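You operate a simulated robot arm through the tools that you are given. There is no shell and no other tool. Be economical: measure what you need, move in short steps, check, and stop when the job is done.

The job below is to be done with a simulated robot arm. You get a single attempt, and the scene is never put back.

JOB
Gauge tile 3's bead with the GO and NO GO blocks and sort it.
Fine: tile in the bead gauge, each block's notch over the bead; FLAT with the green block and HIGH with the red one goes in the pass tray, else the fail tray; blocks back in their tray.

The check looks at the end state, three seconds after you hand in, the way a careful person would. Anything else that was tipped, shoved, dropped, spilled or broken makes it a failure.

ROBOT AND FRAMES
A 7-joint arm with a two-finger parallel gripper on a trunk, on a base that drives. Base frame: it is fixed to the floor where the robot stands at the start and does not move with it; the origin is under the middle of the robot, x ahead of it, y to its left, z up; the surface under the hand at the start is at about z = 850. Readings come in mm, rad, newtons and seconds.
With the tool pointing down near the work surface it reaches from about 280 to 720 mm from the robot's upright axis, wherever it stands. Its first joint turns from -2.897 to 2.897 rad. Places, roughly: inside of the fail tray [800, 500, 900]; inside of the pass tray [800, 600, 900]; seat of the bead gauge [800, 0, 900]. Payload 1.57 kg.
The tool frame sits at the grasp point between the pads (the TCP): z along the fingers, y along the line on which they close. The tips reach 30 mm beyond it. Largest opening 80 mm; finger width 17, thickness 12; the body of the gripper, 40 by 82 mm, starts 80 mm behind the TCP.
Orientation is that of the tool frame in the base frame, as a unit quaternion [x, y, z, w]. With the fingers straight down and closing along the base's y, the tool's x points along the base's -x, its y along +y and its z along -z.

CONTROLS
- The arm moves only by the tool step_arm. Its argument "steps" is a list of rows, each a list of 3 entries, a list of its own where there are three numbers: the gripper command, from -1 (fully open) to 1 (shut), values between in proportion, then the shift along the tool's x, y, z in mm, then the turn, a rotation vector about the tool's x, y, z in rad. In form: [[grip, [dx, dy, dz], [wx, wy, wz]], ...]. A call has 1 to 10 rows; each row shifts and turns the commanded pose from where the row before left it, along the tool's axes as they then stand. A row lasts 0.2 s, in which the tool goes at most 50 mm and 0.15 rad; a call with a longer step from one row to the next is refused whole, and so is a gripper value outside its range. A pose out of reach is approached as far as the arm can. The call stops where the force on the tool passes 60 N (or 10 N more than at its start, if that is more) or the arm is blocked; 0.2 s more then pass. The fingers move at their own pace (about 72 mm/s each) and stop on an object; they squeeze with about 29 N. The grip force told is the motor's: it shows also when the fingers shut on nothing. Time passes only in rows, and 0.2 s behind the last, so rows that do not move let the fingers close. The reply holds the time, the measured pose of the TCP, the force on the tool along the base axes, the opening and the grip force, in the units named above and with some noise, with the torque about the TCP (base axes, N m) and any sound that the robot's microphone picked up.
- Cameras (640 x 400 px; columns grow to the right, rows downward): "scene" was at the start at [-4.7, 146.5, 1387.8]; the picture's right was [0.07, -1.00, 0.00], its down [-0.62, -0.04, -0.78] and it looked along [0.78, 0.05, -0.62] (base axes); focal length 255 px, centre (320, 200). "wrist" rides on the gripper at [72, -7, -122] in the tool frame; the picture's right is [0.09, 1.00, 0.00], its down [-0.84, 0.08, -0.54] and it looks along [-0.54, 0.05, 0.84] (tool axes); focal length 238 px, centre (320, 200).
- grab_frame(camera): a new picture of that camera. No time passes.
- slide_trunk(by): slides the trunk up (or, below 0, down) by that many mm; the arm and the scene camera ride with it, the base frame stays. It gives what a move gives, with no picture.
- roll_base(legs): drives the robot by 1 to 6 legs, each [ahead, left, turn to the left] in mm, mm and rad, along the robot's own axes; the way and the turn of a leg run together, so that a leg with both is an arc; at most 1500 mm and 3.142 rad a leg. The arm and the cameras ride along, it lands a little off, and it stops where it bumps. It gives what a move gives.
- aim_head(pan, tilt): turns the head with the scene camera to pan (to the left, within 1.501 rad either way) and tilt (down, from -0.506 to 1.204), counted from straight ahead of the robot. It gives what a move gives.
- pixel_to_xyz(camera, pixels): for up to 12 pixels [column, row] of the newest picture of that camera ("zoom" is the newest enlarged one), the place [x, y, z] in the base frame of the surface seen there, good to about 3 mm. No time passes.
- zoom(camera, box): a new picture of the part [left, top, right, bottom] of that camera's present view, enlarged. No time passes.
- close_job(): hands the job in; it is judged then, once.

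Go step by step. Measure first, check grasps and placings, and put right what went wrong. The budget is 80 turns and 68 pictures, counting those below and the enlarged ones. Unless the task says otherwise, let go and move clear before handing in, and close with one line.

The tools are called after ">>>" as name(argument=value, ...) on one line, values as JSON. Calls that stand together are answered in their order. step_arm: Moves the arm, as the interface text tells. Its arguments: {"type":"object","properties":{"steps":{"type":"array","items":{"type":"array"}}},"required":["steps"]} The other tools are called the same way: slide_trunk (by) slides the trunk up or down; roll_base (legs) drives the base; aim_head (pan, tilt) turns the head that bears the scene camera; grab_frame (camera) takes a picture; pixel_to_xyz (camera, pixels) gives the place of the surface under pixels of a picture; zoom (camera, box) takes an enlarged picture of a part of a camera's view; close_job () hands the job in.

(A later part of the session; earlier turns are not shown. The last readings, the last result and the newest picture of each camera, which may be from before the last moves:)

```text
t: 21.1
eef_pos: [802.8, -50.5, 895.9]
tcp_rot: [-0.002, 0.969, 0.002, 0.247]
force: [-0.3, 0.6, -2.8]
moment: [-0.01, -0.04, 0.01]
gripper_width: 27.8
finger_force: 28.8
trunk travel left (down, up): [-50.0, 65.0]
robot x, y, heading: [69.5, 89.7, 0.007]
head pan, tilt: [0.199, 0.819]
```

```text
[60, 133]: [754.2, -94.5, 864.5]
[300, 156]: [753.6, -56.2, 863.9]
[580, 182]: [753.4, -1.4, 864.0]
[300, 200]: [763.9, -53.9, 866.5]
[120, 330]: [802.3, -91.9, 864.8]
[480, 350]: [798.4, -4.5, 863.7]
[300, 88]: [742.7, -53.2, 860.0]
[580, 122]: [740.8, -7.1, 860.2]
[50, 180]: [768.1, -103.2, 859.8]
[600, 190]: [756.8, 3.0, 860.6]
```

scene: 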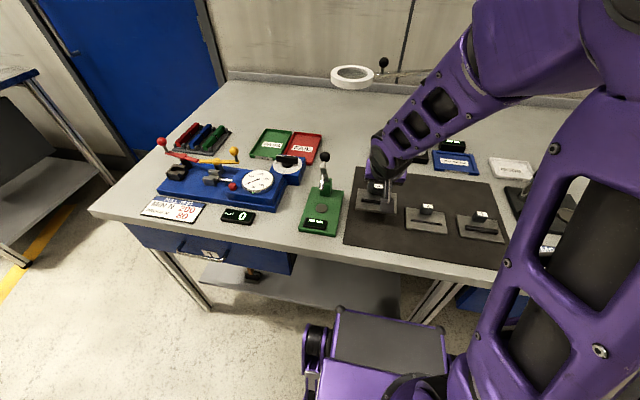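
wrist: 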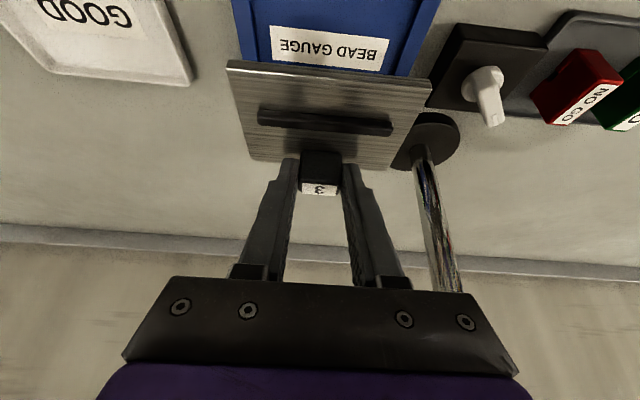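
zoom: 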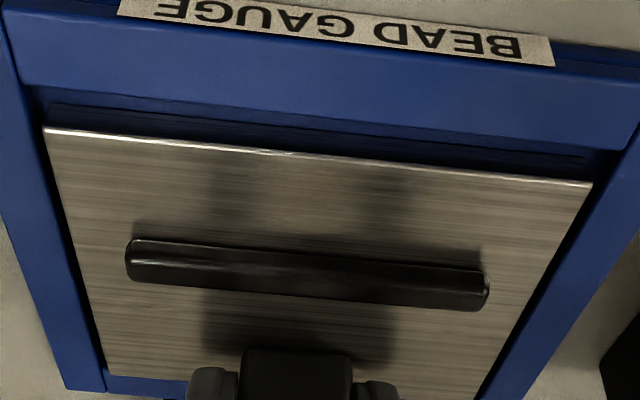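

The tile dropped past the rim: top at 864, rear rim visible (px 130,380). Lowering the last bit until contact, then releasing.

>>> step_arm(steps=[[1, [0.5, 0, 0.9], [0, 0, 0]], [1, [0.3, 0, 0.5], [0, 0, 0]], [1, [0, 0, 0], [0, 0, 0]]])

```text
t: 21.9
eef_pos: [802.7, -49.7, 896.6]
tcp_rot: [-0.003, 0.969, 0.001, 0.247]
force: [0.0, -0.1, 3.7]
moment: [0.05, 0.33, -0.01]
gripper_width: 27.7
finger_force: 28.6
trunk travel left (down, up): [-50.0, 65.0]
robot x, y, heading: [71.6, 90.1, 0.003]
head pan, tilt: [0.199, 0.819]
```

Seated contact (force +3.7 N). Opening partly and backing straight out along the tool axis.

>>> step_arm(steps=[[-0.2, [0, 0, 0], [0, 0, 0]], [-0.2, [0, 0, 0], [0, 0, 0]], [-0.2, [0, 0, -15], [0, 0, 0]], [-0.2, [-10, 0, -30], [0, 0, 0]], [-0.2, [-15, 0, -30], [0, 0, 0]], [-0.2, [0, 0, 0], [0, 0, 0]]])

>>> zoom(camera="scene", box=[420, 130, 500, 180])

>>> pixel_to_xyz(camera="zoom", pixels=[[200, 240], [390, 270], [300, 245], [190, 190], [300, 275]])

>>> grab_frame(camera="wrist")

```text
t: 23.4
eef_pos: [789.8, -49.4, 972.7]
tcp_rot: [-0.003, 0.969, 0.001, 0.245]
force: [-0.4, -0.3, 0.4]
moment: [0.03, -0.01, -0.01]
gripper_width: 48.0
finger_force: 0.1
trunk travel left (down, up): [-50.0, 65.0]
robot x, y, heading: [71.3, 86.8, 0.007]
head pan, tilt: [0.199, 0.819]
```

```text
8.00 times, centred on (460, 155) of scene
```

zoom: 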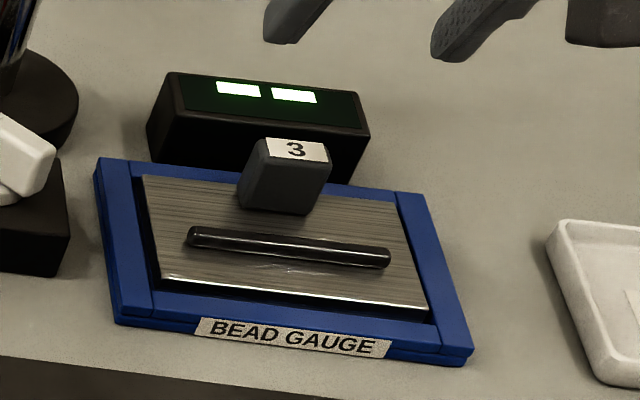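

```text
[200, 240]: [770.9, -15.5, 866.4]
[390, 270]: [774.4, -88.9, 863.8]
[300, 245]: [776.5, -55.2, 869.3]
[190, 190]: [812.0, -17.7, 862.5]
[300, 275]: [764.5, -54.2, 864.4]
```

```text
31 pictures are left
```

wrist: 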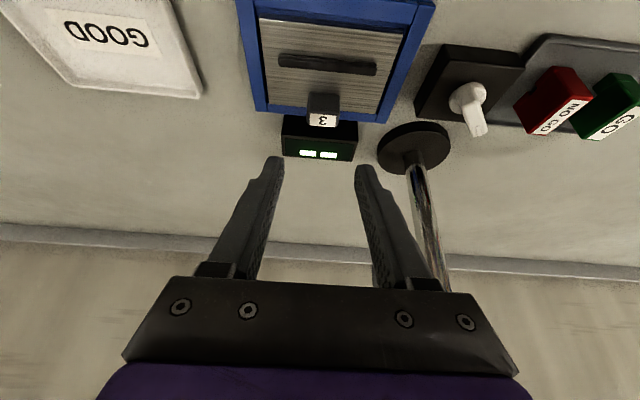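

The tile sits flat in the seat, bead at x≈777. Next the GO block; measuring block tops from this wrist view (px 555,105 and 612,108).

>>> pixel_to_xyz(camera="wrist", pixels=[[558, 117], [612, 120], [600, 132], [630, 110], [545, 130], [580, 103], [325, 66], [285, 58], [372, 68], [505, 60]])

>>> step_arm(steps=[[0.1, [40, 0, -21.8], [0, 0, 0]], [0.1, [40, 0, -21.8], [0, 0, 0]], [0.1, [40, 0, -21.8], [0, 0, 0]], [0.1, [0, 47, 0], [0, 0, 0]], [0.1, [0, 47, 0], [0, 0, 0]], [0.1, [0, 47, 0], [0, 0, 0]], [0.1, [0, 47, 0], [0, 0, 0]], [0.1, [0, 49, 0], [0, 0, 0]], [0.1, [0, 0, 0], [0, 0, 0]]])

>>> grab_frame(camera="wrist")

```text
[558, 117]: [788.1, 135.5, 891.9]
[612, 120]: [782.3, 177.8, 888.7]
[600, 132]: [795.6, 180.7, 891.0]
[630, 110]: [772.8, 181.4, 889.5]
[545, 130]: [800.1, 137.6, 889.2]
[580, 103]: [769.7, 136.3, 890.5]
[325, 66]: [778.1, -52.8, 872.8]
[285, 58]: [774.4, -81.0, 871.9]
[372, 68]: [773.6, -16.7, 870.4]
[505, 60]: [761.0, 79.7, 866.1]
```

```text
t: 25.4
eef_pos: [650.5, 186.8, 972.9]
tcp_rot: [-0.002, 0.969, 0.001, 0.246]
force: [-0.3, 0.0, -0.6]
moment: [-0.06, -0.02, 0.03]
gripper_width: 35.9
finger_force: 0.0
trunk travel left (down, up): [-50.0, 65.0]
robot x, y, heading: [73.2, 86.3, 0.001]
head pan, tilt: [0.199, 0.819]
```

```text
30 pictures are left
```

wrist: 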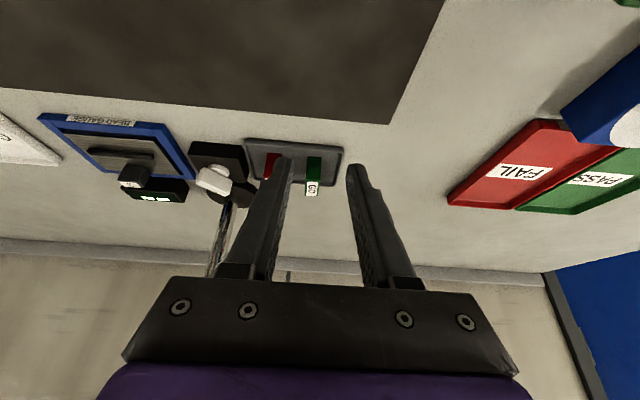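

GO block centre is ≈ (785.5, 188), top 890. Advancing to hover 60 mm back along the tool axis.

>>> step_arm(steps=[[0.1, [-23.7, 0.4, 22.8], [0, 0, 0]], [0.1, [-23.7, 0.4, 22.8], [0, 0, 0]], [0.1, [-23.7, 0.4, 22.8], [0, 0, 0]], [0.1, [0, 0, 0], [0, 0, 0]]])

>>> grab_frame(camera="wrist")

>>> pixel_to_xyz(camera="wrist", pixels=[[320, 200], [320, 175]])

>>> grab_frame(camera="scene")

```text
t: 26.4
eef_pos: [746.0, 187.9, 948.5]
tcp_rot: [-0.003, 0.969, 0.002, 0.246]
force: [0.0, 1.0, -0.3]
moment: [0.01, 0.02, -0.01]
gripper_width: 36.1
finger_force: 0.0
trunk travel left (down, up): [-50.0, 65.0]
robot x, y, heading: [69.0, 88.5, 0.006]
head pan, tilt: [0.199, 0.819]
```

```text
29 pictures are left
```

wrist: 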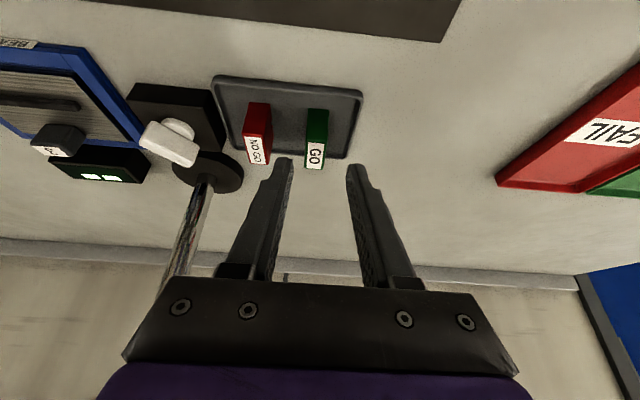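

```text
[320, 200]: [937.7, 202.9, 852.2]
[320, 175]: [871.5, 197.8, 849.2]
```

```text
28 pictures are left
```

scene: 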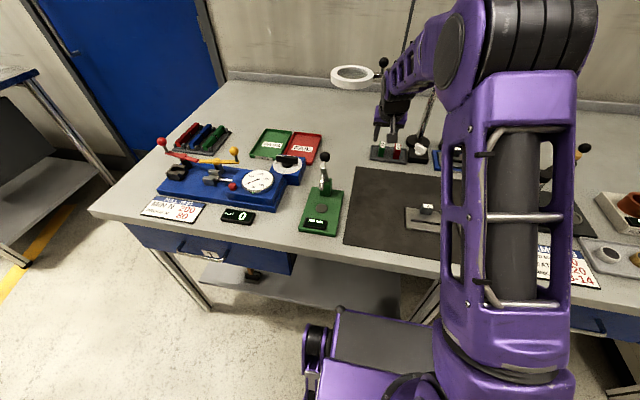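

The GO block (px 315,140) lies between the fingertips and the lamp is clear. Descending along the axis and closing.

>>> step_arm(steps=[[0.1, [0.5, 0.2, 25], [0, 0, 0]], [0.1, [0.5, 0, 25], [0, 0, 0]], [0.1, [0.5, 0, 11.3], [0, 0, 0]], [0.1, [0, 0, 0], [0, 0, 0]], [0.4, [0, 0, 0], [0, 0, 0]], [0.6, [0, 0, 0], [0, 0, 0]], [1, [0, 0, 0], [0, 0, 0]], [1, [0, 0, 0], [0, 0, 0]]])

>>> grab_frame(camera="wrist")

```text
t: 28.1
eef_pos: [773.1, 188.6, 892.9]
tcp_rot: [-0.003, 0.969, 0.002, 0.246]
force: [-0.7, 0.1, -0.3]
moment: [0.0, 0.02, 0.01]
gripper_width: 17.3
finger_force: 29.2
trunk travel left (down, up): [-50.0, 65.0]
robot x, y, heading: [71.3, 92.2, 0.004]
head pan, tilt: [0.199, 0.819]
```

```text
27 pictures are left
```

wrist: 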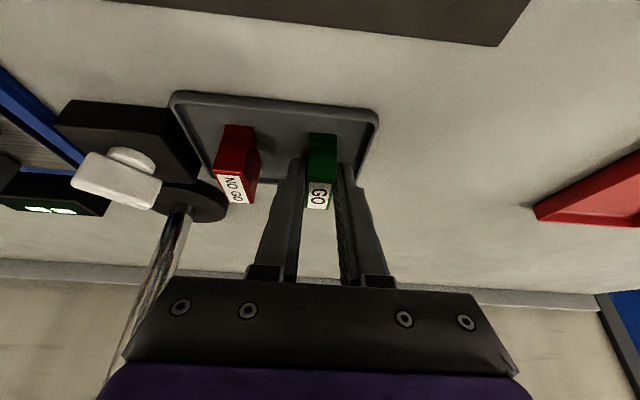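

GO block gripped (17.3 mm, 29 N). Measuring its front face and top against the TCP.

>>> pixel_to_xyz(camera="wrist", pixels=[[322, 145], [322, 160], [322, 172], [320, 188], [320, 206], [340, 120], [240, 140], [240, 165], [232, 200], [262, 110], [180, 100], [372, 118]])

```text
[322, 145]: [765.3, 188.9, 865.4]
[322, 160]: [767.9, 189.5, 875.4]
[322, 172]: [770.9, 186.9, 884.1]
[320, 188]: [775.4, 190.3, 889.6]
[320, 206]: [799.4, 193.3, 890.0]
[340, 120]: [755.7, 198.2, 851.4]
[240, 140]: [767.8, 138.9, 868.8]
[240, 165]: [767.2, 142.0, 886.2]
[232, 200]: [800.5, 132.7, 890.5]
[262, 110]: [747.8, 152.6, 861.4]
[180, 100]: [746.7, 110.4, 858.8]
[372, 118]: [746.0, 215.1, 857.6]
```

Block centre = TCP + 12 mm in x. Lifting it, backing away from the lamp, and moving across in front of the gauge.

>>> step_arm(steps=[[1, [-7.2, 0, -13.2], [0, 0, 0]], [1, [0, 0, -40], [0, 0, 0]], [1, [0, 0, -40], [0, 0, 0]], [1, [38, 0, -20.8], [0, 0, 0]], [1, [38, 0, -20.8], [0, 0, 0]], [1, [0, -40, 0], [0, 0, 0]], [1, [0, -40, 0], [0, 0, 0]], [1, [0, -40, 0], [0, 0, 0]], [1, [0, -40, 0], [0, 0, 0]], [1, [0, -40, 0], [0, 0, 0]]])

```text
t: 30.4
eef_pos: [651.5, -11.8, 976.5]
tcp_rot: [-0.003, 0.969, 0.001, 0.246]
force: [0.4, -0.2, 0.2]
moment: [-0.01, 0.01, -0.02]
gripper_width: 17.3
finger_force: 29.2
trunk travel left (down, up): [-50.0, 65.0]
robot x, y, heading: [72.1, 90.0, 0.001]
head pan, tilt: [0.199, 0.819]
```

>>> step_arm(steps=[[1, [-19.9, -9.5, 22.5], [0, 0, 0]], [1, [-19.9, -9.5, 22.5], [0, 0, 0]], [1, [-19.9, -9.5, 22.5], [0, 0, 0]], [1, [-19.9, -9.5, 22.5], [0, 0, 0]], [1, [0, 0, 0], [0, 0, 0]]])

>>> grab_frame(camera="wrist")

```text
t: 31.6
eef_pos: [763.6, -49.4, 935.7]
tcp_rot: [-0.003, 0.969, 0.001, 0.246]
force: [-0.4, 0.4, -1.2]
moment: [0.02, 0.0, -0.03]
gripper_width: 17.6
finger_force: 29.2
trunk travel left (down, up): [-50.0, 65.0]
robot x, y, heading: [68.6, 85.2, 0.005]
head pan, tilt: [0.199, 0.819]
```

```text
26 pictures are left
```

wrist: 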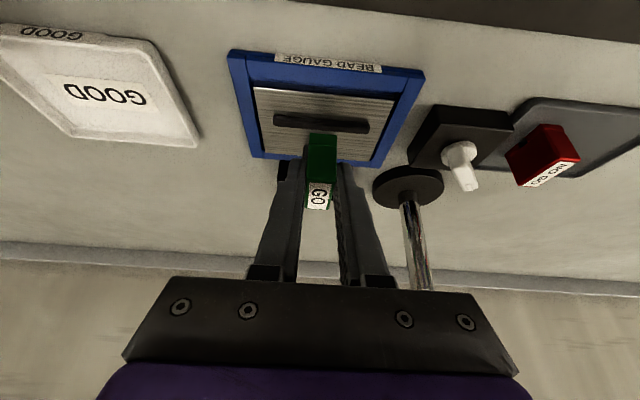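

>>> zoom(camera="wrist", box=[250, 80, 400, 180])

>>> pixel_to_xyz(camera="zoom", pixels=[[115, 172], [180, 175], [480, 195], [440, 190], [105, 160], [495, 205], [40, 45], [580, 90], [300, 260], [310, 300], [200, 155], [430, 175]])

```text
4.00 times, centred on (325, 130) of wrist
```

zoom: 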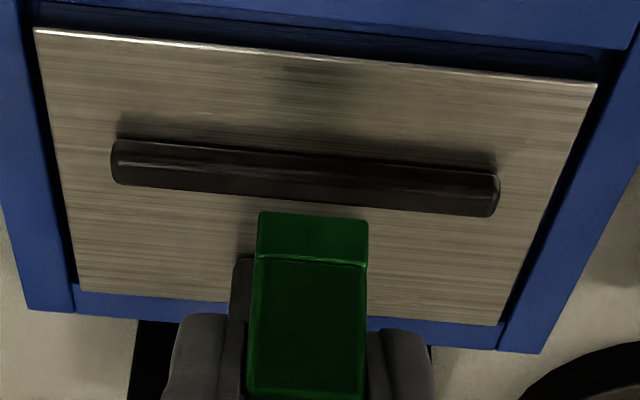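

```text
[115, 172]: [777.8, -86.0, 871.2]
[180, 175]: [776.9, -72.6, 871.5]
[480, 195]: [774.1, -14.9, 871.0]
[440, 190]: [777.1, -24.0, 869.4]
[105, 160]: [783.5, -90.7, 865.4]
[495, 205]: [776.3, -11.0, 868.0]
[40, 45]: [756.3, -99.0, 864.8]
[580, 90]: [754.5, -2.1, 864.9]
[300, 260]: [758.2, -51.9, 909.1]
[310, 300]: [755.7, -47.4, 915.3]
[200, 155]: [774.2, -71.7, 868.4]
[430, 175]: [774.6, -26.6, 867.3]
```

Bead centre x≈776.5–777; block centre ≈775.8. I'll nudge +1 mm and lower to just above the tile, then creep down to contact.

>>> step_arm(steps=[[1, [6.7, 0, 13.4], [0, 0, 0]], [1, [5.5, 0, 11.3], [0, 0, 0]], [1, [0.5, 0, 0.9], [0, 0, 0]], [1, [0.5, 0, 0.9], [0, 0, 0]], [1, [0, 0, 0], [0, 0, 0]]])

```text
t: 32.8
eef_pos: [765.4, -50.2, 907.7]
tcp_rot: [-0.003, 0.969, 0.001, 0.246]
force: [-0.6, -0.7, 0.0]
moment: [-0.03, 0.0, 0.01]
gripper_width: 17.3
finger_force: 29.1
trunk travel left (down, up): [-50.0, 65.0]
robot x, y, heading: [70.9, 86.9, 0.007]
head pan, tilt: [0.199, 0.819]
```

>>> step_arm(steps=[[1, [0.6, 0, 1.1], [0, 0, 0]], [1, [0.5, 0, 0.9], [0, 0, 0]], [1, [0.5, 0, 0.9], [0, 0, 0]], [1, [0, 0, 0], [0, 0, 0]]])

>>> zoom(camera="wrist", box=[250, 80, 400, 180])

```text
t: 33.8
eef_pos: [764.3, -49.2, 904.7]
tcp_rot: [-0.003, 0.969, 0.002, 0.245]
force: [0.3, -0.5, -0.4]
moment: [0.02, 0.02, -0.01]
gripper_width: 17.2
finger_force: 28.8
trunk travel left (down, up): [-50.0, 65.0]
robot x, y, heading: [72.1, 86.3, 0.005]
head pan, tilt: [0.199, 0.819]
```

```text
4.00 times, centred on (325, 130) of wrist
```

zoom: 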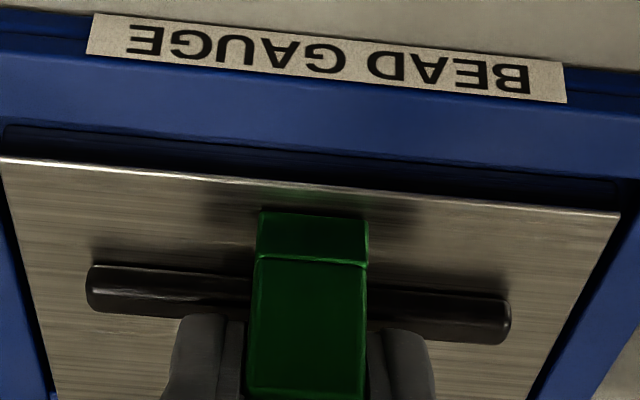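

The front foot is just above the tile surface, ahead of the bead. Creeping down further.

>>> step_arm(steps=[[1, [0.5, 0, 0.9], [0, 0, 0]], [1, [0.5, 0, 0.9], [0, 0, 0]], [1, [0, 0, 0], [0, 0, 0]]])

```text
t: 34.5
eef_pos: [764.8, -50.7, 903.3]
tcp_rot: [-0.003, 0.969, 0.001, 0.247]
force: [-0.2, 0.3, 3.2]
moment: [-0.01, 0.01, -0.01]
gripper_width: 17.5
finger_force: 29.1
trunk travel left (down, up): [-50.0, 65.0]
robot x, y, heading: [71.3, 85.4, 0.005]
head pan, tilt: [0.199, 0.819]
```

Contact at z≈903 (3 N). Releasing with a small opening and backing out along the tool axis to read the display.

>>> step_arm(steps=[[0.35, [0, 0, 0], [0, 0, 0]], [0.35, [0, 0, 0], [0, 0, 0]], [0.35, [0, 0, -15], [0, 0, 0]], [0.35, [0, 0, -35], [0, 0, 0]], [0.35, [0, 0, -35], [0, 0, 0]], [0.35, [0, 0, 0], [0, 0, 0]]])

>>> grab_frame(camera="wrist")

>>> zoom(camera="scene", box=[420, 130, 500, 180])

```text
t: 36.0
eef_pos: [723.8, -48.6, 976.8]
tcp_rot: [-0.003, 0.969, 0.002, 0.246]
force: [0.2, -0.5, 0.6]
moment: [-0.01, 0.01, 0.01]
gripper_width: 25.9
finger_force: 0.1
trunk travel left (down, up): [-50.0, 65.0]
robot x, y, heading: [67.0, 88.2, 0.002]
head pan, tilt: [0.199, 0.819]
```

```text
23 pictures are left
```

wrist: 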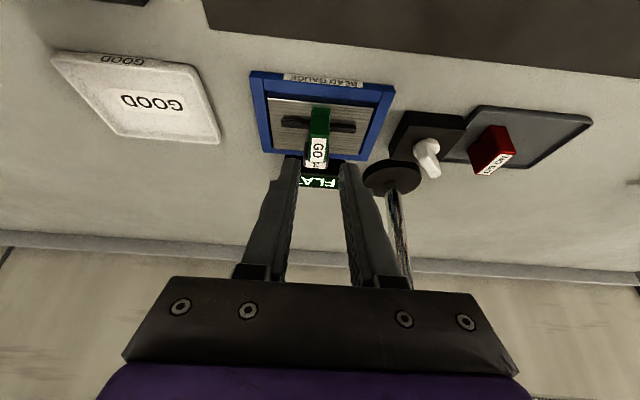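

```text
8.00 times, centred on (460, 155) of scene
```

zoom: 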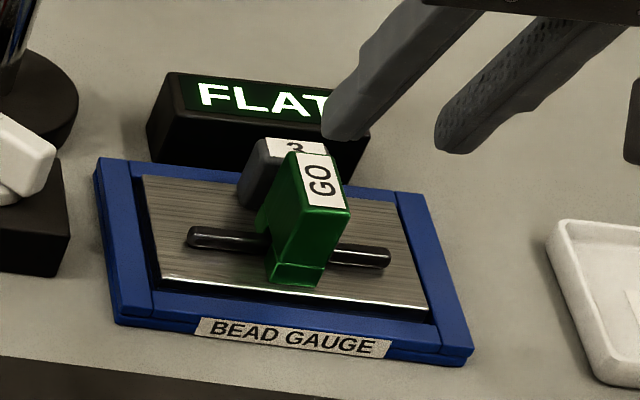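

The display reads FLAT with the GO block. I'll re-grasp it by the reverse path and lift.

>>> step_arm(steps=[[0.35, [0, 0, 35], [0, 0, 0]], [0.35, [0, 0, 35], [0, 0, 0]], [0.35, [0, 0, 14], [0, 0, 0]], [0.35, [0, 0, 0], [0, 0, 0]], [1, [0, 0, 0], [0, 0, 0]], [1, [0, 0, 0], [0, 0, 0]], [1, [0, 0, 0], [0, 0, 0]], [1, [-9.6, 0, -17.6], [0, 0, 0]], [1, [-9.6, 0, -17.6], [0, 0, 0]], [1, [0, 0, 0], [0, 0, 0]]])

>>> grab_frame(camera="wrist")

>>> pixel_to_xyz(camera="wrist", pixels=[[320, 145], [320, 160], [320, 172], [320, 188], [320, 204]])

```text
t: 38.1
eef_pos: [763.6, -48.6, 944.7]
tcp_rot: [-0.003, 0.969, 0.002, 0.246]
force: [-0.3, -0.1, -0.9]
moment: [0.01, 0.03, 0.04]
gripper_width: 17.4
finger_force: 29.2
trunk travel left (down, up): [-50.0, 65.0]
robot x, y, heading: [70.5, 89.0, 0.005]
head pan, tilt: [0.199, 0.819]
```

```text
21 pictures are left
```

wrist: 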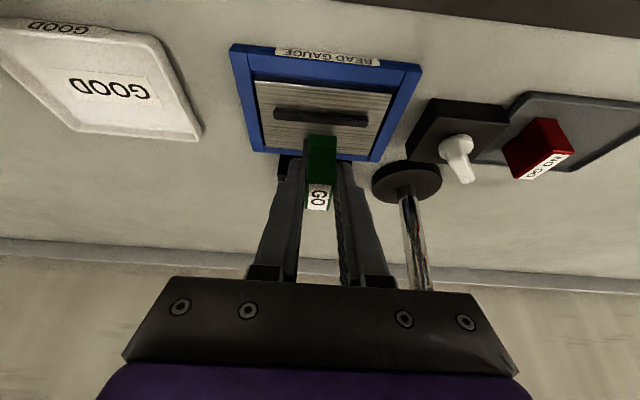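

```text
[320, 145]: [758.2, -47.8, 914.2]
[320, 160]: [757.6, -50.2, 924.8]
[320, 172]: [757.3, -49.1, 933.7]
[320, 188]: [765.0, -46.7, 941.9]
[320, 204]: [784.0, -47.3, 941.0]
```

Block re-gripped level. Backing off and returning across toward the block tray.

>>> step_arm(steps=[[1, [27.7, 0, -27.2], [0, 0, 0]], [1, [27.7, 0, -27.2], [0, 0, 0]], [1, [27.7, 0, -27.2], [0, 0, 0]], [1, [0, 39.5, 0], [0, 0, 0]], [1, [0, 39.5, 0], [0, 0, 0]], [1, [0, 39.5, 0], [0, 0, 0]], [1, [0, 39.5, 0], [0, 0, 0]], [1, [0, 39.5, 0], [0, 0, 0]], [1, [0, 39.5, 0], [0, 0, 0]], [1, [0, 0, 0], [0, 0, 0]]])

```text
t: 40.4
eef_pos: [651.3, 187.3, 975.3]
tcp_rot: [-0.002, 0.969, 0.0, 0.246]
force: [0.0, 1.1, -0.2]
moment: [-0.01, -0.01, -0.01]
gripper_width: 17.2
finger_force: 29.8
trunk travel left (down, up): [-50.0, 65.0]
robot x, y, heading: [69.0, 89.2, 0.001]
head pan, tilt: [0.199, 0.819]
```

>>> step_arm(steps=[[1, [-37.5, 0.5, 18.8], [0, 0, 0]], [1, [-37.5, 0.5, 18.8], [0, 0, 0]], [1, [0, 0, 40], [0, 0, 0]], [1, [0, 0, 40], [0, 0, 0]], [1, [0, 0, 0], [0, 0, 0]]])

>>> grab_frame(camera="wrist")

>>> pixel_to_xyz(camera="wrist", pixels=[[320, 145], [320, 165], [230, 140], [230, 160]])

```text
t: 41.5
eef_pos: [774.1, 189.0, 907.7]
tcp_rot: [-0.003, 0.969, 0.002, 0.246]
force: [0.2, -0.1, -0.9]
moment: [0.02, 0.02, -0.01]
gripper_width: 17.4
finger_force: 28.8
trunk travel left (down, up): [-50.0, 65.0]
robot x, y, heading: [69.0, 85.4, -0.002]
head pan, tilt: [0.199, 0.819]
```

```text
20 pictures are left
```

wrist: 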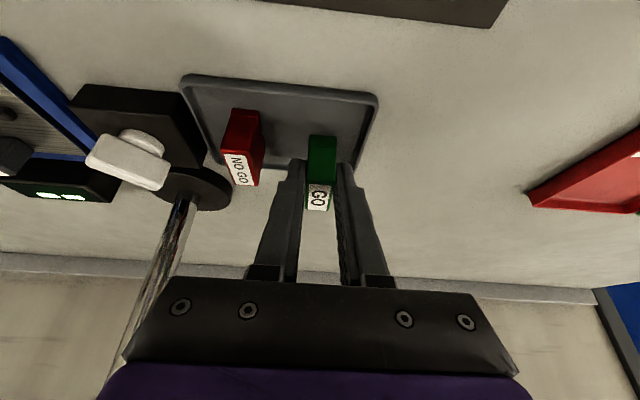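

```text
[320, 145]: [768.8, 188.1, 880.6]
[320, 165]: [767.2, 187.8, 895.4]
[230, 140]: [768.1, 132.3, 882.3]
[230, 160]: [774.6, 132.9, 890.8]
```

Over its original place (front face x≈767). Lowering gently to contact.

>>> step_arm(steps=[[1, [3.1, 0, 5.7], [0, 0, 0]], [1, [1.9, 0, 3.5], [0, 0, 0]], [1, [0.7, 0, 1.3], [0, 0, 0]], [1, [0.5, 0, 0.9], [0, 0, 0]], [1, [0.5, 0, 0.9], [0, 0, 0]], [1, [0, 0, 0], [0, 0, 0]]])

```text
t: 43.0
eef_pos: [771.3, 188.7, 894.9]
tcp_rot: [-0.002, 0.969, 0.001, 0.246]
force: [-0.9, -0.5, -1.4]
moment: [-0.02, 0.0, 0.02]
gripper_width: 17.2
finger_force: 28.9
trunk travel left (down, up): [-50.0, 65.0]
robot x, y, heading: [71.1, 89.8, 0.009]
head pan, tilt: [0.199, 0.819]
```

>>> step_arm(steps=[[1, [0.4, 0, 0.8], [0, 0, 0]], [1, [0.4, 0, 0.8], [0, 0, 0]], [1, [0, 0, 0], [0, 0, 0]]])

```text
t: 43.8
eef_pos: [772.0, 188.4, 892.6]
tcp_rot: [-0.003, 0.969, 0.002, 0.247]
force: [-0.7, -1.2, 0.8]
moment: [0.01, 0.01, -0.03]
gripper_width: 17.5
finger_force: 28.9
trunk travel left (down, up): [-50.0, 65.0]
robot x, y, heading: [68.9, 87.1, 0.007]
head pan, tilt: [0.199, 0.819]
```

Back at the original height with the load off. Releasing, backing out, and shifting over to the NO GO block.

>>> step_arm(steps=[[0.35, [0, 0, 0], [0, 0, 0]], [0.35, [0, 0, 0], [0, 0, 0]], [0.35, [0, 0, -15], [0, 0, 0]], [0.35, [0, 0, -35], [0, 0, 0]], [0.35, [0, 0, -35], [0, 0, 0]], [0.35, [0, -26, 0], [0, 0, 0]], [0.35, [0, -25.5, 0], [0, 0, 0]], [0.35, [0, 0, 0], [0, 0, 0]]])

>>> grab_frame(camera="wrist")

>>> pixel_to_xyz(camera="wrist", pixels=[[309, 110], [331, 110], [320, 125], [316, 150], [380, 115], [270, 130], [240, 130], [250, 160]])

```text
t: 45.5
eef_pos: [732.9, 137.9, 966.3]
tcp_rot: [-0.003, 0.969, 0.001, 0.247]
force: [0.0, 0.2, -0.9]
moment: [0.02, -0.01, 0.0]
gripper_width: 26.1
finger_force: 0.0
trunk travel left (down, up): [-50.0, 65.0]
robot x, y, heading: [69.7, 85.6, -0.003]
head pan, tilt: [0.199, 0.819]
```

```text
19 pictures are left
```

wrist: 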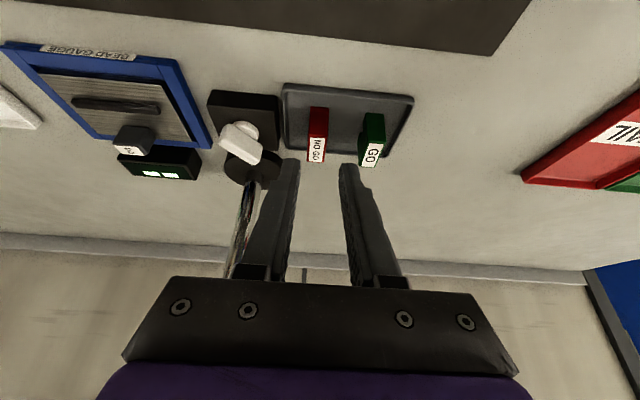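

```text
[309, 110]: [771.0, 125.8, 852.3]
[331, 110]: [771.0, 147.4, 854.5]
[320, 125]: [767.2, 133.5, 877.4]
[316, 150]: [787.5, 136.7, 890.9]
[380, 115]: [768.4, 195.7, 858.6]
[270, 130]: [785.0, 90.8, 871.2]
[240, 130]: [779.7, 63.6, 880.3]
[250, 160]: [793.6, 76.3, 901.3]
```

GO stands upright in the tray. NO GO is at y≈136.5, with the switch box clear (y<95). Descending along the axis and closing.

>>> step_arm(steps=[[0.35, [0, -0.8, 35], [0, 0, 0]], [0.35, [0, 0, 35], [0, 0, 0]], [0.35, [-0.5, 0, 14], [0, 0, 0]], [0.35, [0, 0, 0], [0, 0, 0]], [0.6, [0, 0, 0], [0, 0, 0]], [1, [0, 0, 0], [0, 0, 0]], [1, [0, 0, 0], [0, 0, 0]], [1, [0, 0, 0], [0, 0, 0]]])

>>> grab_frame(camera="wrist")

>>> pixel_to_xyz(camera="wrist", pixels=[[320, 145], [320, 160], [320, 172], [320, 188], [320, 204]])

```text
t: 47.4
eef_pos: [773.9, 135.6, 892.7]
tcp_rot: [-0.003, 0.969, 0.002, 0.246]
force: [0.6, 0.7, 0.7]
moment: [0.0, -0.05, 0.01]
gripper_width: 16.9
finger_force: 28.8
trunk travel left (down, up): [-50.0, 65.0]
robot x, y, heading: [68.6, 89.5, 0.009]
head pan, tilt: [0.199, 0.819]
```

```text
18 pictures are left
```

wrist: 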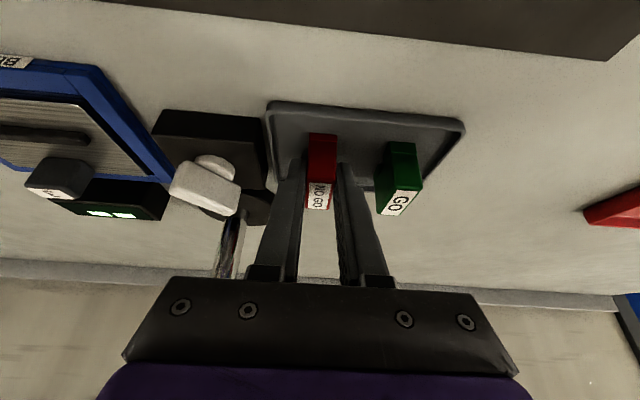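

```text
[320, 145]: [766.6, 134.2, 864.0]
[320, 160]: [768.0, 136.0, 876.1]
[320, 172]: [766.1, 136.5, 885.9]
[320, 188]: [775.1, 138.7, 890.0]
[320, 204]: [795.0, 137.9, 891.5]
```

NO GO gripped (16.9 mm), offset again +12 mm. Same carry path to in front of the gauge.

>>> step_arm(steps=[[1, [-7.2, 0, -13.2], [0, 0, 0]], [1, [0, 0, -40], [0, 0, 0]], [1, [0, 0, -40], [0, 0, 0]], [1, [38, 0, -20.8], [0, 0, 0]], [1, [38, 0, -20.8], [0, 0, 0]], [1, [0, -37.2, 0], [0, 0, 0]], [1, [0, -37.2, 0], [0, 0, 0]], [1, [0, -37.2, 0], [0, 0, 0]], [1, [0, -37.2, 0], [0, 0, 0]], [1, [0, -37.2, 0], [0, 0, 0]]])

```text
t: 49.5
eef_pos: [649.0, -50.5, 978.8]
tcp_rot: [-0.003, 0.969, 0.001, 0.246]
force: [0.1, 0.5, -1.1]
moment: [0.01, 0.0, 0.01]
gripper_width: 17.0
finger_force: 28.7
trunk travel left (down, up): [-50.0, 65.0]
robot x, y, heading: [71.0, 91.1, 0.001]
head pan, tilt: [0.199, 0.819]
```

>>> step_arm(steps=[[1, [-27.2, 0, 30.8], [0, 0, 0]], [1, [-27.2, 0, 30.8], [0, 0, 0]], [1, [-27.2, 0, 30.8], [0, 0, 0]], [1, [6.5, 0, 11.9], [0, 0, 0]], [1, [6.4, 0, 11.8], [0, 0, 0]], [1, [0, 0, 0], [0, 0, 0]]])

>>> zoom(camera="wrist", box=[250, 80, 400, 180])

>>> pixel_to_xyz(camera="zoom", pixels=[[300, 260], [310, 300], [150, 235], [450, 265], [310, 340], [130, 260], [480, 290]])

```text
t: 51.0
eef_pos: [766.3, -50.5, 909.4]
tcp_rot: [-0.002, 0.969, 0.0, 0.247]
force: [0.2, -0.7, 3.2]
moment: [-0.02, -0.04, 0.0]
gripper_width: 17.1
finger_force: 28.6
trunk travel left (down, up): [-50.0, 65.0]
robot x, y, heading: [68.4, 86.6, -0.002]
head pan, tilt: [0.199, 0.819]
```

```text
4.00 times, centred on (325, 130) of wrist
```

zoom: 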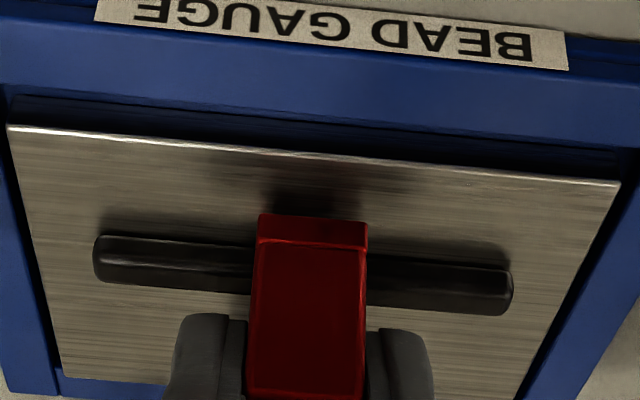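

```text
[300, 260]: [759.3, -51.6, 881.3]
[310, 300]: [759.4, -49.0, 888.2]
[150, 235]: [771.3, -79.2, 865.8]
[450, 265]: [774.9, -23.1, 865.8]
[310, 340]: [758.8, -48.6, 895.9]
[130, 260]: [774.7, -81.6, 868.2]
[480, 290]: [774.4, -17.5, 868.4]
```

A light contact (3 N) already at z≈909, and the block centre (≈778.7) is about 2 mm beyond the bead; a foot may be touching the bead. I'll lift, shift 2 mm back, and creep down again.

>>> step_arm(steps=[[1, [-1.9, 0, -3.5], [0, 0, 0]], [1, [1.8, 0, -1.0], [0, 0, 0]], [1, [1.2, 0, 2.2], [0, 0, 0]], [1, [0, 0, 0], [0, 0, 0]]])

>>> step_arm(steps=[[1, [0.7, 0, 1.3], [0, 0, 0]], [1, [0.5, 0, 0.9], [0, 0, 0]], [1, [0, 0, 0], [0, 0, 0]]])

```text
t: 52.0
eef_pos: [763.8, -50.1, 910.0]
tcp_rot: [-0.002, 0.969, 0.001, 0.246]
force: [0.3, 0.0, -1.2]
moment: [0.0, 0.01, -0.01]
gripper_width: 16.8
finger_force: 28.4
trunk travel left (down, up): [-50.0, 65.0]
robot x, y, heading: [70.9, 87.0, 0.006]
head pan, tilt: [0.199, 0.819]
```

```text
t: 52.8
eef_pos: [763.8, -50.7, 911.1]
tcp_rot: [-0.002, 0.969, 0.0, 0.248]
force: [-0.6, 0.5, 8.5]
moment: [0.0, -0.12, 0.0]
gripper_width: 16.9
finger_force: 29.0
trunk travel left (down, up): [-50.0, 65.0]
robot x, y, heading: [70.5, 87.1, 0.0]
head pan, tilt: [0.199, 0.819]
```

Contact again at ≈910, 6 mm high — looks like a foot on the bead. Looking from the side with the scene camera.

>>> zoom(camera="scene", box=[428, 132, 484, 167])

>>> pixel_to_xyz(camera="zoom", pixels=[[260, 245], [300, 260], [320, 280], [320, 250], [270, 300], [340, 310]])

>>> zoom(camera="wrist", box=[250, 80, 400, 180])

>>> pixel_to_xyz(camera="zoom", pixels=[[300, 280], [310, 320], [150, 248], [150, 262], [150, 275], [450, 275], [450, 290], [450, 302], [305, 228]])

```text
11.43 times, centred on (456, 150) of scene
```

zoom: 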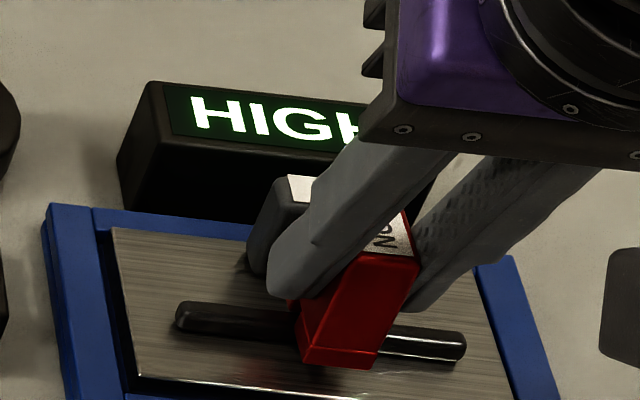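

```text
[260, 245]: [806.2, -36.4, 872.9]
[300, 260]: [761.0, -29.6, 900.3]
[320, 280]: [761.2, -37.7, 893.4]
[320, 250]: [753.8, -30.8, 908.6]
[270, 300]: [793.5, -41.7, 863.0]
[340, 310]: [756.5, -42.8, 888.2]
```

```text
4.00 times, centred on (325, 130) of wrist
```

zoom: 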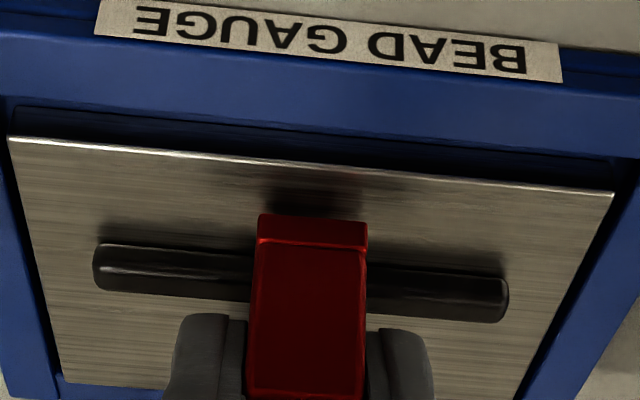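

```text
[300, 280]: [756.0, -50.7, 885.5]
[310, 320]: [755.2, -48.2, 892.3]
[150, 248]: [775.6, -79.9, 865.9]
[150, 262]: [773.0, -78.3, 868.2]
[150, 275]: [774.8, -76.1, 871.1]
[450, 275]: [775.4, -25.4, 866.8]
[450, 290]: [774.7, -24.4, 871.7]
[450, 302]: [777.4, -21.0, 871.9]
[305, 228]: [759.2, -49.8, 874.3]
```

The display says HIGH, but the block bottom is a full bead height (≈7 mm) above the tile, so a foot is probably on the bead: GO went in at TCP x≈764.8, while I've tried 766.3 and 763.8. I'll lift, shift +1.2 mm and try between.

>>> step_arm(steps=[[1, [-1.2, 0, -2.2], [0, 0, 0]], [1, [-1.05, 0, 0.57], [0, 0, 0]], [1, [1.0, 0, 1.8], [0, 0, 0]], [1, [0, 0, 0], [0, 0, 0]]])

>>> step_arm(steps=[[1, [0.5, 0, 0.9], [0, 0, 0]], [1, [0.5, 0, 0.9], [0, 0, 0]], [1, [0, 0, 0], [0, 0, 0]]])

```text
t: 53.8
eef_pos: [762.9, -50.6, 910.0]
tcp_rot: [-0.002, 0.969, 0.001, 0.247]
force: [-2.5, -1.0, 7.2]
moment: [-0.02, -0.06, -0.01]
gripper_width: 17.0
finger_force: 29.3
trunk travel left (down, up): [-50.0, 65.0]
robot x, y, heading: [71.3, 88.4, 0.003]
head pan, tilt: [0.199, 0.819]
```

```text
t: 54.5
eef_pos: [764.3, -48.6, 907.7]
tcp_rot: [-0.003, 0.969, 0.001, 0.248]
force: [-3.7, 0.1, 19.4]
moment: [-0.05, -0.21, -0.02]
gripper_width: 17.0
finger_force: 28.7
trunk travel left (down, up): [-50.0, 65.0]
robot x, y, heading: [69.6, 89.7, 0.001]
head pan, tilt: [0.199, 0.819]
```

Still up on the bead (19 N). I'll lift 25 mm and look at the block's notch from the scene camera.

>>> step_arm(steps=[[1, [-6, 0, -11], [0, 0, 0]], [1, [-6, 0, -11], [0, 0, 0]], [1, [0, 0, 0], [0, 0, 0]]])

>>> zoom(camera="scene", box=[436, 136, 476, 161])

>>> zoom(camera="wrist", box=[250, 100, 400, 200])

>>> pixel_to_xyz(camera="zoom", pixels=[[310, 200], [310, 250], [310, 300], [310, 340], [310, 400], [310, 145], [310, 165]])

```text
t: 55.4
eef_pos: [765.0, -49.5, 931.3]
tcp_rot: [-0.003, 0.97, 0.002, 0.245]
force: [0.2, 0.7, 0.2]
moment: [-0.02, 0.01, 0.0]
gripper_width: 17.0
finger_force: 29.5
trunk travel left (down, up): [-50.0, 65.0]
robot x, y, heading: [72.0, 89.3, 0.004]
head pan, tilt: [0.199, 0.819]
```

```text
16.00 times, centred on (456, 148) of scene
```

zoom: 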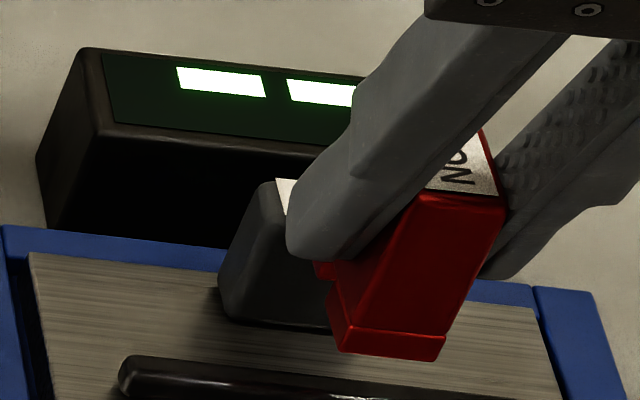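

```text
4.00 times, centred on (325, 150) of wrist
```

zoom: 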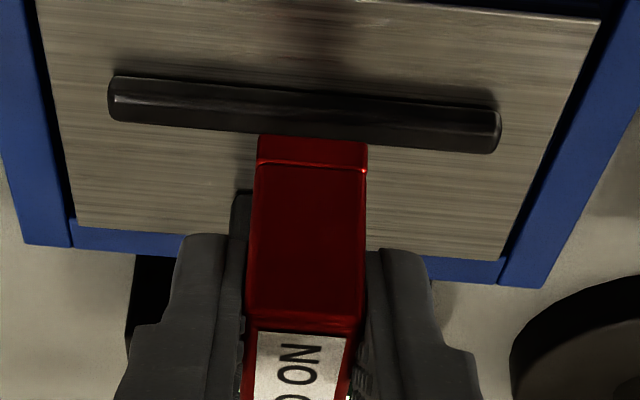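

```text
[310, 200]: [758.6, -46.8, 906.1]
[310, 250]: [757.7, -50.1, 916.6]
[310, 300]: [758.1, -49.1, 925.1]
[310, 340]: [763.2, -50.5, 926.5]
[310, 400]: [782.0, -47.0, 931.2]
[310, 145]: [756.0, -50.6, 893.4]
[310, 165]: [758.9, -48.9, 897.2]
```

The notch is partly visible at zoom px (325,280). One closer zoom there to see its width and depth.

>>> zoom(camera="scene", box=[451, 148, 467, 158])

>>> pixel_to_xyz(camera="zoom", pixels=[[60, 100], [100, 110], [120, 200], [130, 250], [150, 300], [100, 150], [80, 60], [140, 180], [200, 290], [90, 200]])

```text
16.00 times, centred on (459, 153) of scene
```

zoom: 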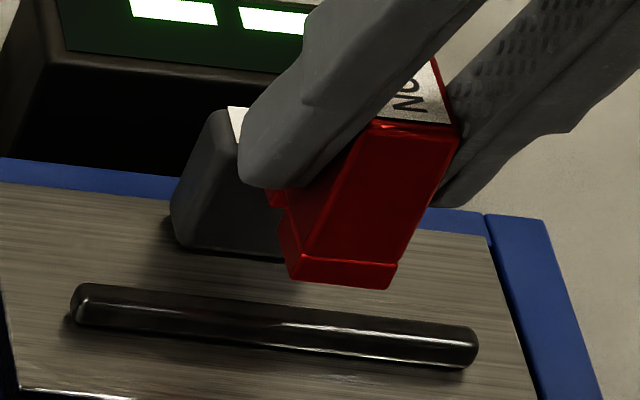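

```text
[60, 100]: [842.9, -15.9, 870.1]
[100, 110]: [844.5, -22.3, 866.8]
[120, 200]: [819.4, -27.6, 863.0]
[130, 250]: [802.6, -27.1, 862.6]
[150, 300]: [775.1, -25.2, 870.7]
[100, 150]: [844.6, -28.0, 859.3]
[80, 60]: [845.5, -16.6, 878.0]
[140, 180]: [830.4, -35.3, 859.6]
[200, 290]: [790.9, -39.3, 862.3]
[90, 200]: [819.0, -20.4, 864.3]
```

To settle whether NO GO's notch is really on the bead, I'll compare contact heights: deliberately shift 10 mm toward me so that the rear foot lands on the bead, and feel for the contact height there.

>>> step_arm(steps=[[1, [8.8, 0, -4.8], [0, 0, 0]], [1, [4.8, 0, 8.8], [0, 0, 0]], [1, [3.4, 0, 6.1], [0, 0, 0]], [1, [0, 0, 0], [0, 0, 0]]])

>>> step_arm(steps=[[1, [0.5, 0, 0.9], [0, 0, 0]], [1, [0, 0, 0], [0, 0, 0]]])

>>> step_arm(steps=[[1, [0.5, 0, 0.9], [0, 0, 0]], [1, [0, 0, 0], [0, 0, 0]]])

>>> step_arm(steps=[[1, [0.5, 0, 0.9], [0, 0, 0]], [1, [0, 0, 0], [0, 0, 0]]])

```text
t: 56.4
eef_pos: [754.9, -50.4, 915.7]
tcp_rot: [-0.003, 0.969, 0.001, 0.247]
force: [-0.5, 0.1, -0.1]
moment: [-0.04, 0.06, -0.01]
gripper_width: 17.1
finger_force: 29.4
trunk travel left (down, up): [-50.0, 65.0]
robot x, y, heading: [70.4, 89.9, 0.005]
head pan, tilt: [0.199, 0.819]
```

```text
t: 57.0
eef_pos: [755.5, -48.9, 914.0]
tcp_rot: [-0.003, 0.969, 0.002, 0.246]
force: [1.0, -0.5, -1.2]
moment: [0.01, -0.01, 0.01]
gripper_width: 17.1
finger_force: 29.1
trunk travel left (down, up): [-50.0, 65.0]
robot x, y, heading: [70.1, 90.4, 0.004]
head pan, tilt: [0.199, 0.819]
```

```text
t: 57.5
eef_pos: [754.9, -49.4, 913.4]
tcp_rot: [-0.003, 0.969, 0.002, 0.247]
force: [-0.1, -0.8, -0.7]
moment: [-0.01, 0.02, -0.01]
gripper_width: 17.3
finger_force: 29.2
trunk travel left (down, up): [-50.0, 65.0]
robot x, y, heading: [72.7, 88.2, 0.001]
head pan, tilt: [0.199, 0.819]
```

```text
t: 58.1
eef_pos: [755.4, -51.5, 912.3]
tcp_rot: [-0.003, 0.969, 0.002, 0.246]
force: [0.6, -0.2, -0.5]
moment: [-0.01, 0.0, 0.01]
gripper_width: 17.1
finger_force: 29.3
trunk travel left (down, up): [-50.0, 65.0]
robot x, y, heading: [65.7, 89.9, 0.003]
head pan, tilt: [0.199, 0.819]
```

>>> step_arm(steps=[[1, [0.5, 0, 0.9], [0, 0, 0]], [1, [0, 0, 0], [0, 0, 0]]])

>>> step_arm(steps=[[1, [0.5, 0, 0.9], [0, 0, 0]], [1, [0, 0, 0], [0, 0, 0]]])

>>> step_arm(steps=[[1, [0.5, 0, 0.9], [0, 0, 0]], [1, [0, 0, 0], [0, 0, 0]]])

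>>> step_arm(steps=[[1, [0.5, 0, 0.9], [0, 0, 0]], [1, [0, 0, 0], [0, 0, 0]]])

```text
t: 58.8
eef_pos: [754.8, -50.3, 909.3]
tcp_rot: [-0.003, 0.969, 0.002, 0.246]
force: [-0.7, -0.8, -0.2]
moment: [0.0, 0.01, 0.0]
gripper_width: 17.0
finger_force: 28.9
trunk travel left (down, up): [-50.0, 65.0]
robot x, y, heading: [69.7, 90.1, 0.005]
head pan, tilt: [0.199, 0.819]
```

```text
t: 59.4
eef_pos: [755.0, -50.3, 910.0]
tcp_rot: [-0.002, 0.969, 0.001, 0.246]
force: [0.3, -0.1, -0.2]
moment: [0.0, -0.01, 0.01]
gripper_width: 17.2
finger_force: 29.2
trunk travel left (down, up): [-50.0, 65.0]
robot x, y, heading: [69.2, 92.1, 0.007]
head pan, tilt: [0.199, 0.819]
```

```text
t: 60.0
eef_pos: [755.6, -48.8, 910.5]
tcp_rot: [-0.003, 0.969, 0.001, 0.247]
force: [-0.2, 1.4, 5.3]
moment: [0.01, -0.12, -0.02]
gripper_width: 17.2
finger_force: 28.6
trunk travel left (down, up): [-50.0, 65.0]
robot x, y, heading: [72.1, 91.1, 0.004]
head pan, tilt: [0.199, 0.819]
```

```text
t: 60.5
eef_pos: [754.0, -50.8, 909.2]
tcp_rot: [-0.003, 0.969, 0.0, 0.249]
force: [-1.8, -0.4, 13.5]
moment: [0.0, -0.29, 0.02]
gripper_width: 17.1
finger_force: 28.9
trunk travel left (down, up): [-50.0, 65.0]
robot x, y, heading: [69.6, 85.5, 0.006]
head pan, tilt: [0.199, 0.819]
```

Contact is at the same ≈910 with a foot deliberately on the bead, so earlier the notch was not engaged. I'll slide at light pressure in +x from TCP ≈761 and watch for the force to drop when the notch finds the bead.

>>> step_arm(steps=[[1, [-1.4, 0, -2.6], [0, 0, 0]], [1, [-5.3, 0, 2.9], [0, 0, 0]], [1, [0.9, 0, 1.7], [0, 0, 0]], [1, [0, 0, 0], [0, 0, 0]]])

>>> step_arm(steps=[[1, [-0.9, 0, 0.5], [0, 0, 0]], [1, [0, 0, 0], [0, 0, 0]]])

>>> step_arm(steps=[[1, [-0.9, 0, 0.5], [0, 0, 0]], [1, [0, 0, 0], [0, 0, 0]]])

>>> step_arm(steps=[[1, [-0.9, 0, 0.5], [0, 0, 0]], [1, [0, 0, 0], [0, 0, 0]]])

>>> step_arm(steps=[[1, [-0.9, 0, 0.5], [0, 0, 0]], [1, [0, 0, 0], [0, 0, 0]]])

```text
t: 61.5
eef_pos: [758.9, -49.0, 909.9]
tcp_rot: [-0.003, 0.969, 0.0, 0.247]
force: [-4.7, 1.3, 11.0]
moment: [0.0, -0.09, 0.01]
gripper_width: 17.0
finger_force: 29.1
trunk travel left (down, up): [-50.0, 65.0]
robot x, y, heading: [68.2, 90.7, 0.006]
head pan, tilt: [0.199, 0.819]
```

```text
t: 62.1
eef_pos: [760.0, -49.8, 909.2]
tcp_rot: [-0.003, 0.969, 0.001, 0.247]
force: [-4.3, 0.1, 11.2]
moment: [-0.03, -0.08, 0.0]
gripper_width: 17.0
finger_force: 28.9
trunk travel left (down, up): [-50.0, 65.0]
robot x, y, heading: [69.3, 88.0, -0.001]
head pan, tilt: [0.199, 0.819]
```

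```text
t: 62.8
eef_pos: [761.7, -50.0, 909.8]
tcp_rot: [-0.003, 0.969, 0.001, 0.247]
force: [-4.5, 0.6, 12.1]
moment: [-0.05, -0.03, 0.0]
gripper_width: 17.0
finger_force: 29.4
trunk travel left (down, up): [-50.0, 65.0]
robot x, y, heading: [68.3, 88.5, 0.007]
head pan, tilt: [0.199, 0.819]
```

```text
t: 63.4
eef_pos: [762.4, -49.1, 908.8]
tcp_rot: [-0.003, 0.969, 0.001, 0.247]
force: [-4.2, -0.5, 11.9]
moment: [-0.05, -0.07, -0.01]
gripper_width: 17.0
finger_force: 28.8
trunk travel left (down, up): [-50.0, 65.0]
robot x, y, heading: [68.0, 88.1, 0.004]
head pan, tilt: [0.199, 0.819]
```

```text
t: 64.0
eef_pos: [763.1, -49.5, 910.2]
tcp_rot: [-0.003, 0.969, 0.001, 0.247]
force: [-4.2, 0.3, 12.1]
moment: [-0.05, -0.04, 0.0]
gripper_width: 17.0
finger_force: 28.6
trunk travel left (down, up): [-50.0, 65.0]
robot x, y, heading: [68.2, 88.7, -0.001]
head pan, tilt: [0.199, 0.819]
```

No drop yet (friction −4 N, 12 N load). Continuing the scan forward.

>>> step_arm(steps=[[1, [-0.9, 0, 0.5], [0, 0, 0]], [1, [0, 0, 0], [0, 0, 0]]])

>>> step_arm(steps=[[1, [-0.9, 0, 0.5], [0, 0, 0]], [1, [0, 0, 0], [0, 0, 0]]])

>>> step_arm(steps=[[1, [-0.9, 0, 0.5], [0, 0, 0]], [1, [0, 0, 0], [0, 0, 0]]])

>>> step_arm(steps=[[1, [-0.9, 0, 0.5], [0, 0, 0]], [1, [0, 0, 0], [0, 0, 0]]])

>>> step_arm(steps=[[1, [-0.9, 0, 0.5], [0, 0, 0]], [1, [0, 0, 0], [0, 0, 0]]])

```text
t: 64.5
eef_pos: [764.4, -49.7, 910.1]
tcp_rot: [-0.002, 0.969, 0.001, 0.248]
force: [-6.6, -0.3, 12.0]
moment: [-0.03, -0.01, -0.08]
gripper_width: 16.9
finger_force: 28.9
trunk travel left (down, up): [-50.0, 65.0]
robot x, y, heading: [65.7, 88.6, 0.007]
head pan, tilt: [0.199, 0.819]
```

```text
t: 65.2
eef_pos: [766.8, -48.8, 909.7]
tcp_rot: [-0.002, 0.969, 0.0, 0.248]
force: [-2.2, -1.0, 9.5]
moment: [-0.06, 0.01, -0.01]
gripper_width: 17.1
finger_force: 29.1
trunk travel left (down, up): [-50.0, 65.0]
robot x, y, heading: [71.7, 90.5, 0.003]
head pan, tilt: [0.199, 0.819]
```

```text
t: 65.8
eef_pos: [766.8, -49.0, 909.8]
tcp_rot: [-0.002, 0.969, 0.001, 0.247]
force: [-4.0, -0.2, 9.7]
moment: [-0.02, 0.05, -0.03]
gripper_width: 17.1
finger_force: 28.7
trunk travel left (down, up): [-50.0, 65.0]
robot x, y, heading: [69.8, 89.7, 0.002]
head pan, tilt: [0.199, 0.819]
```

```text
t: 66.3
eef_pos: [768.7, -50.5, 910.0]
tcp_rot: [-0.003, 0.969, 0.0, 0.247]
force: [-3.7, -0.7, 11.6]
moment: [-0.01, 0.05, 0.01]
gripper_width: 17.0
finger_force: 29.1
trunk travel left (down, up): [-50.0, 65.0]
robot x, y, heading: [71.9, 89.5, 0.002]
head pan, tilt: [0.199, 0.819]
```

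```text
t: 67.0
eef_pos: [768.5, -50.5, 909.4]
tcp_rot: [-0.003, 0.969, 0.001, 0.247]
force: [-3.4, -0.2, 11.9]
moment: [-0.01, 0.06, -0.01]
gripper_width: 17.0
finger_force: 29.3
trunk travel left (down, up): [-50.0, 65.0]
robot x, y, heading: [70.2, 88.0, 0.006]
head pan, tilt: [0.199, 0.819]
```

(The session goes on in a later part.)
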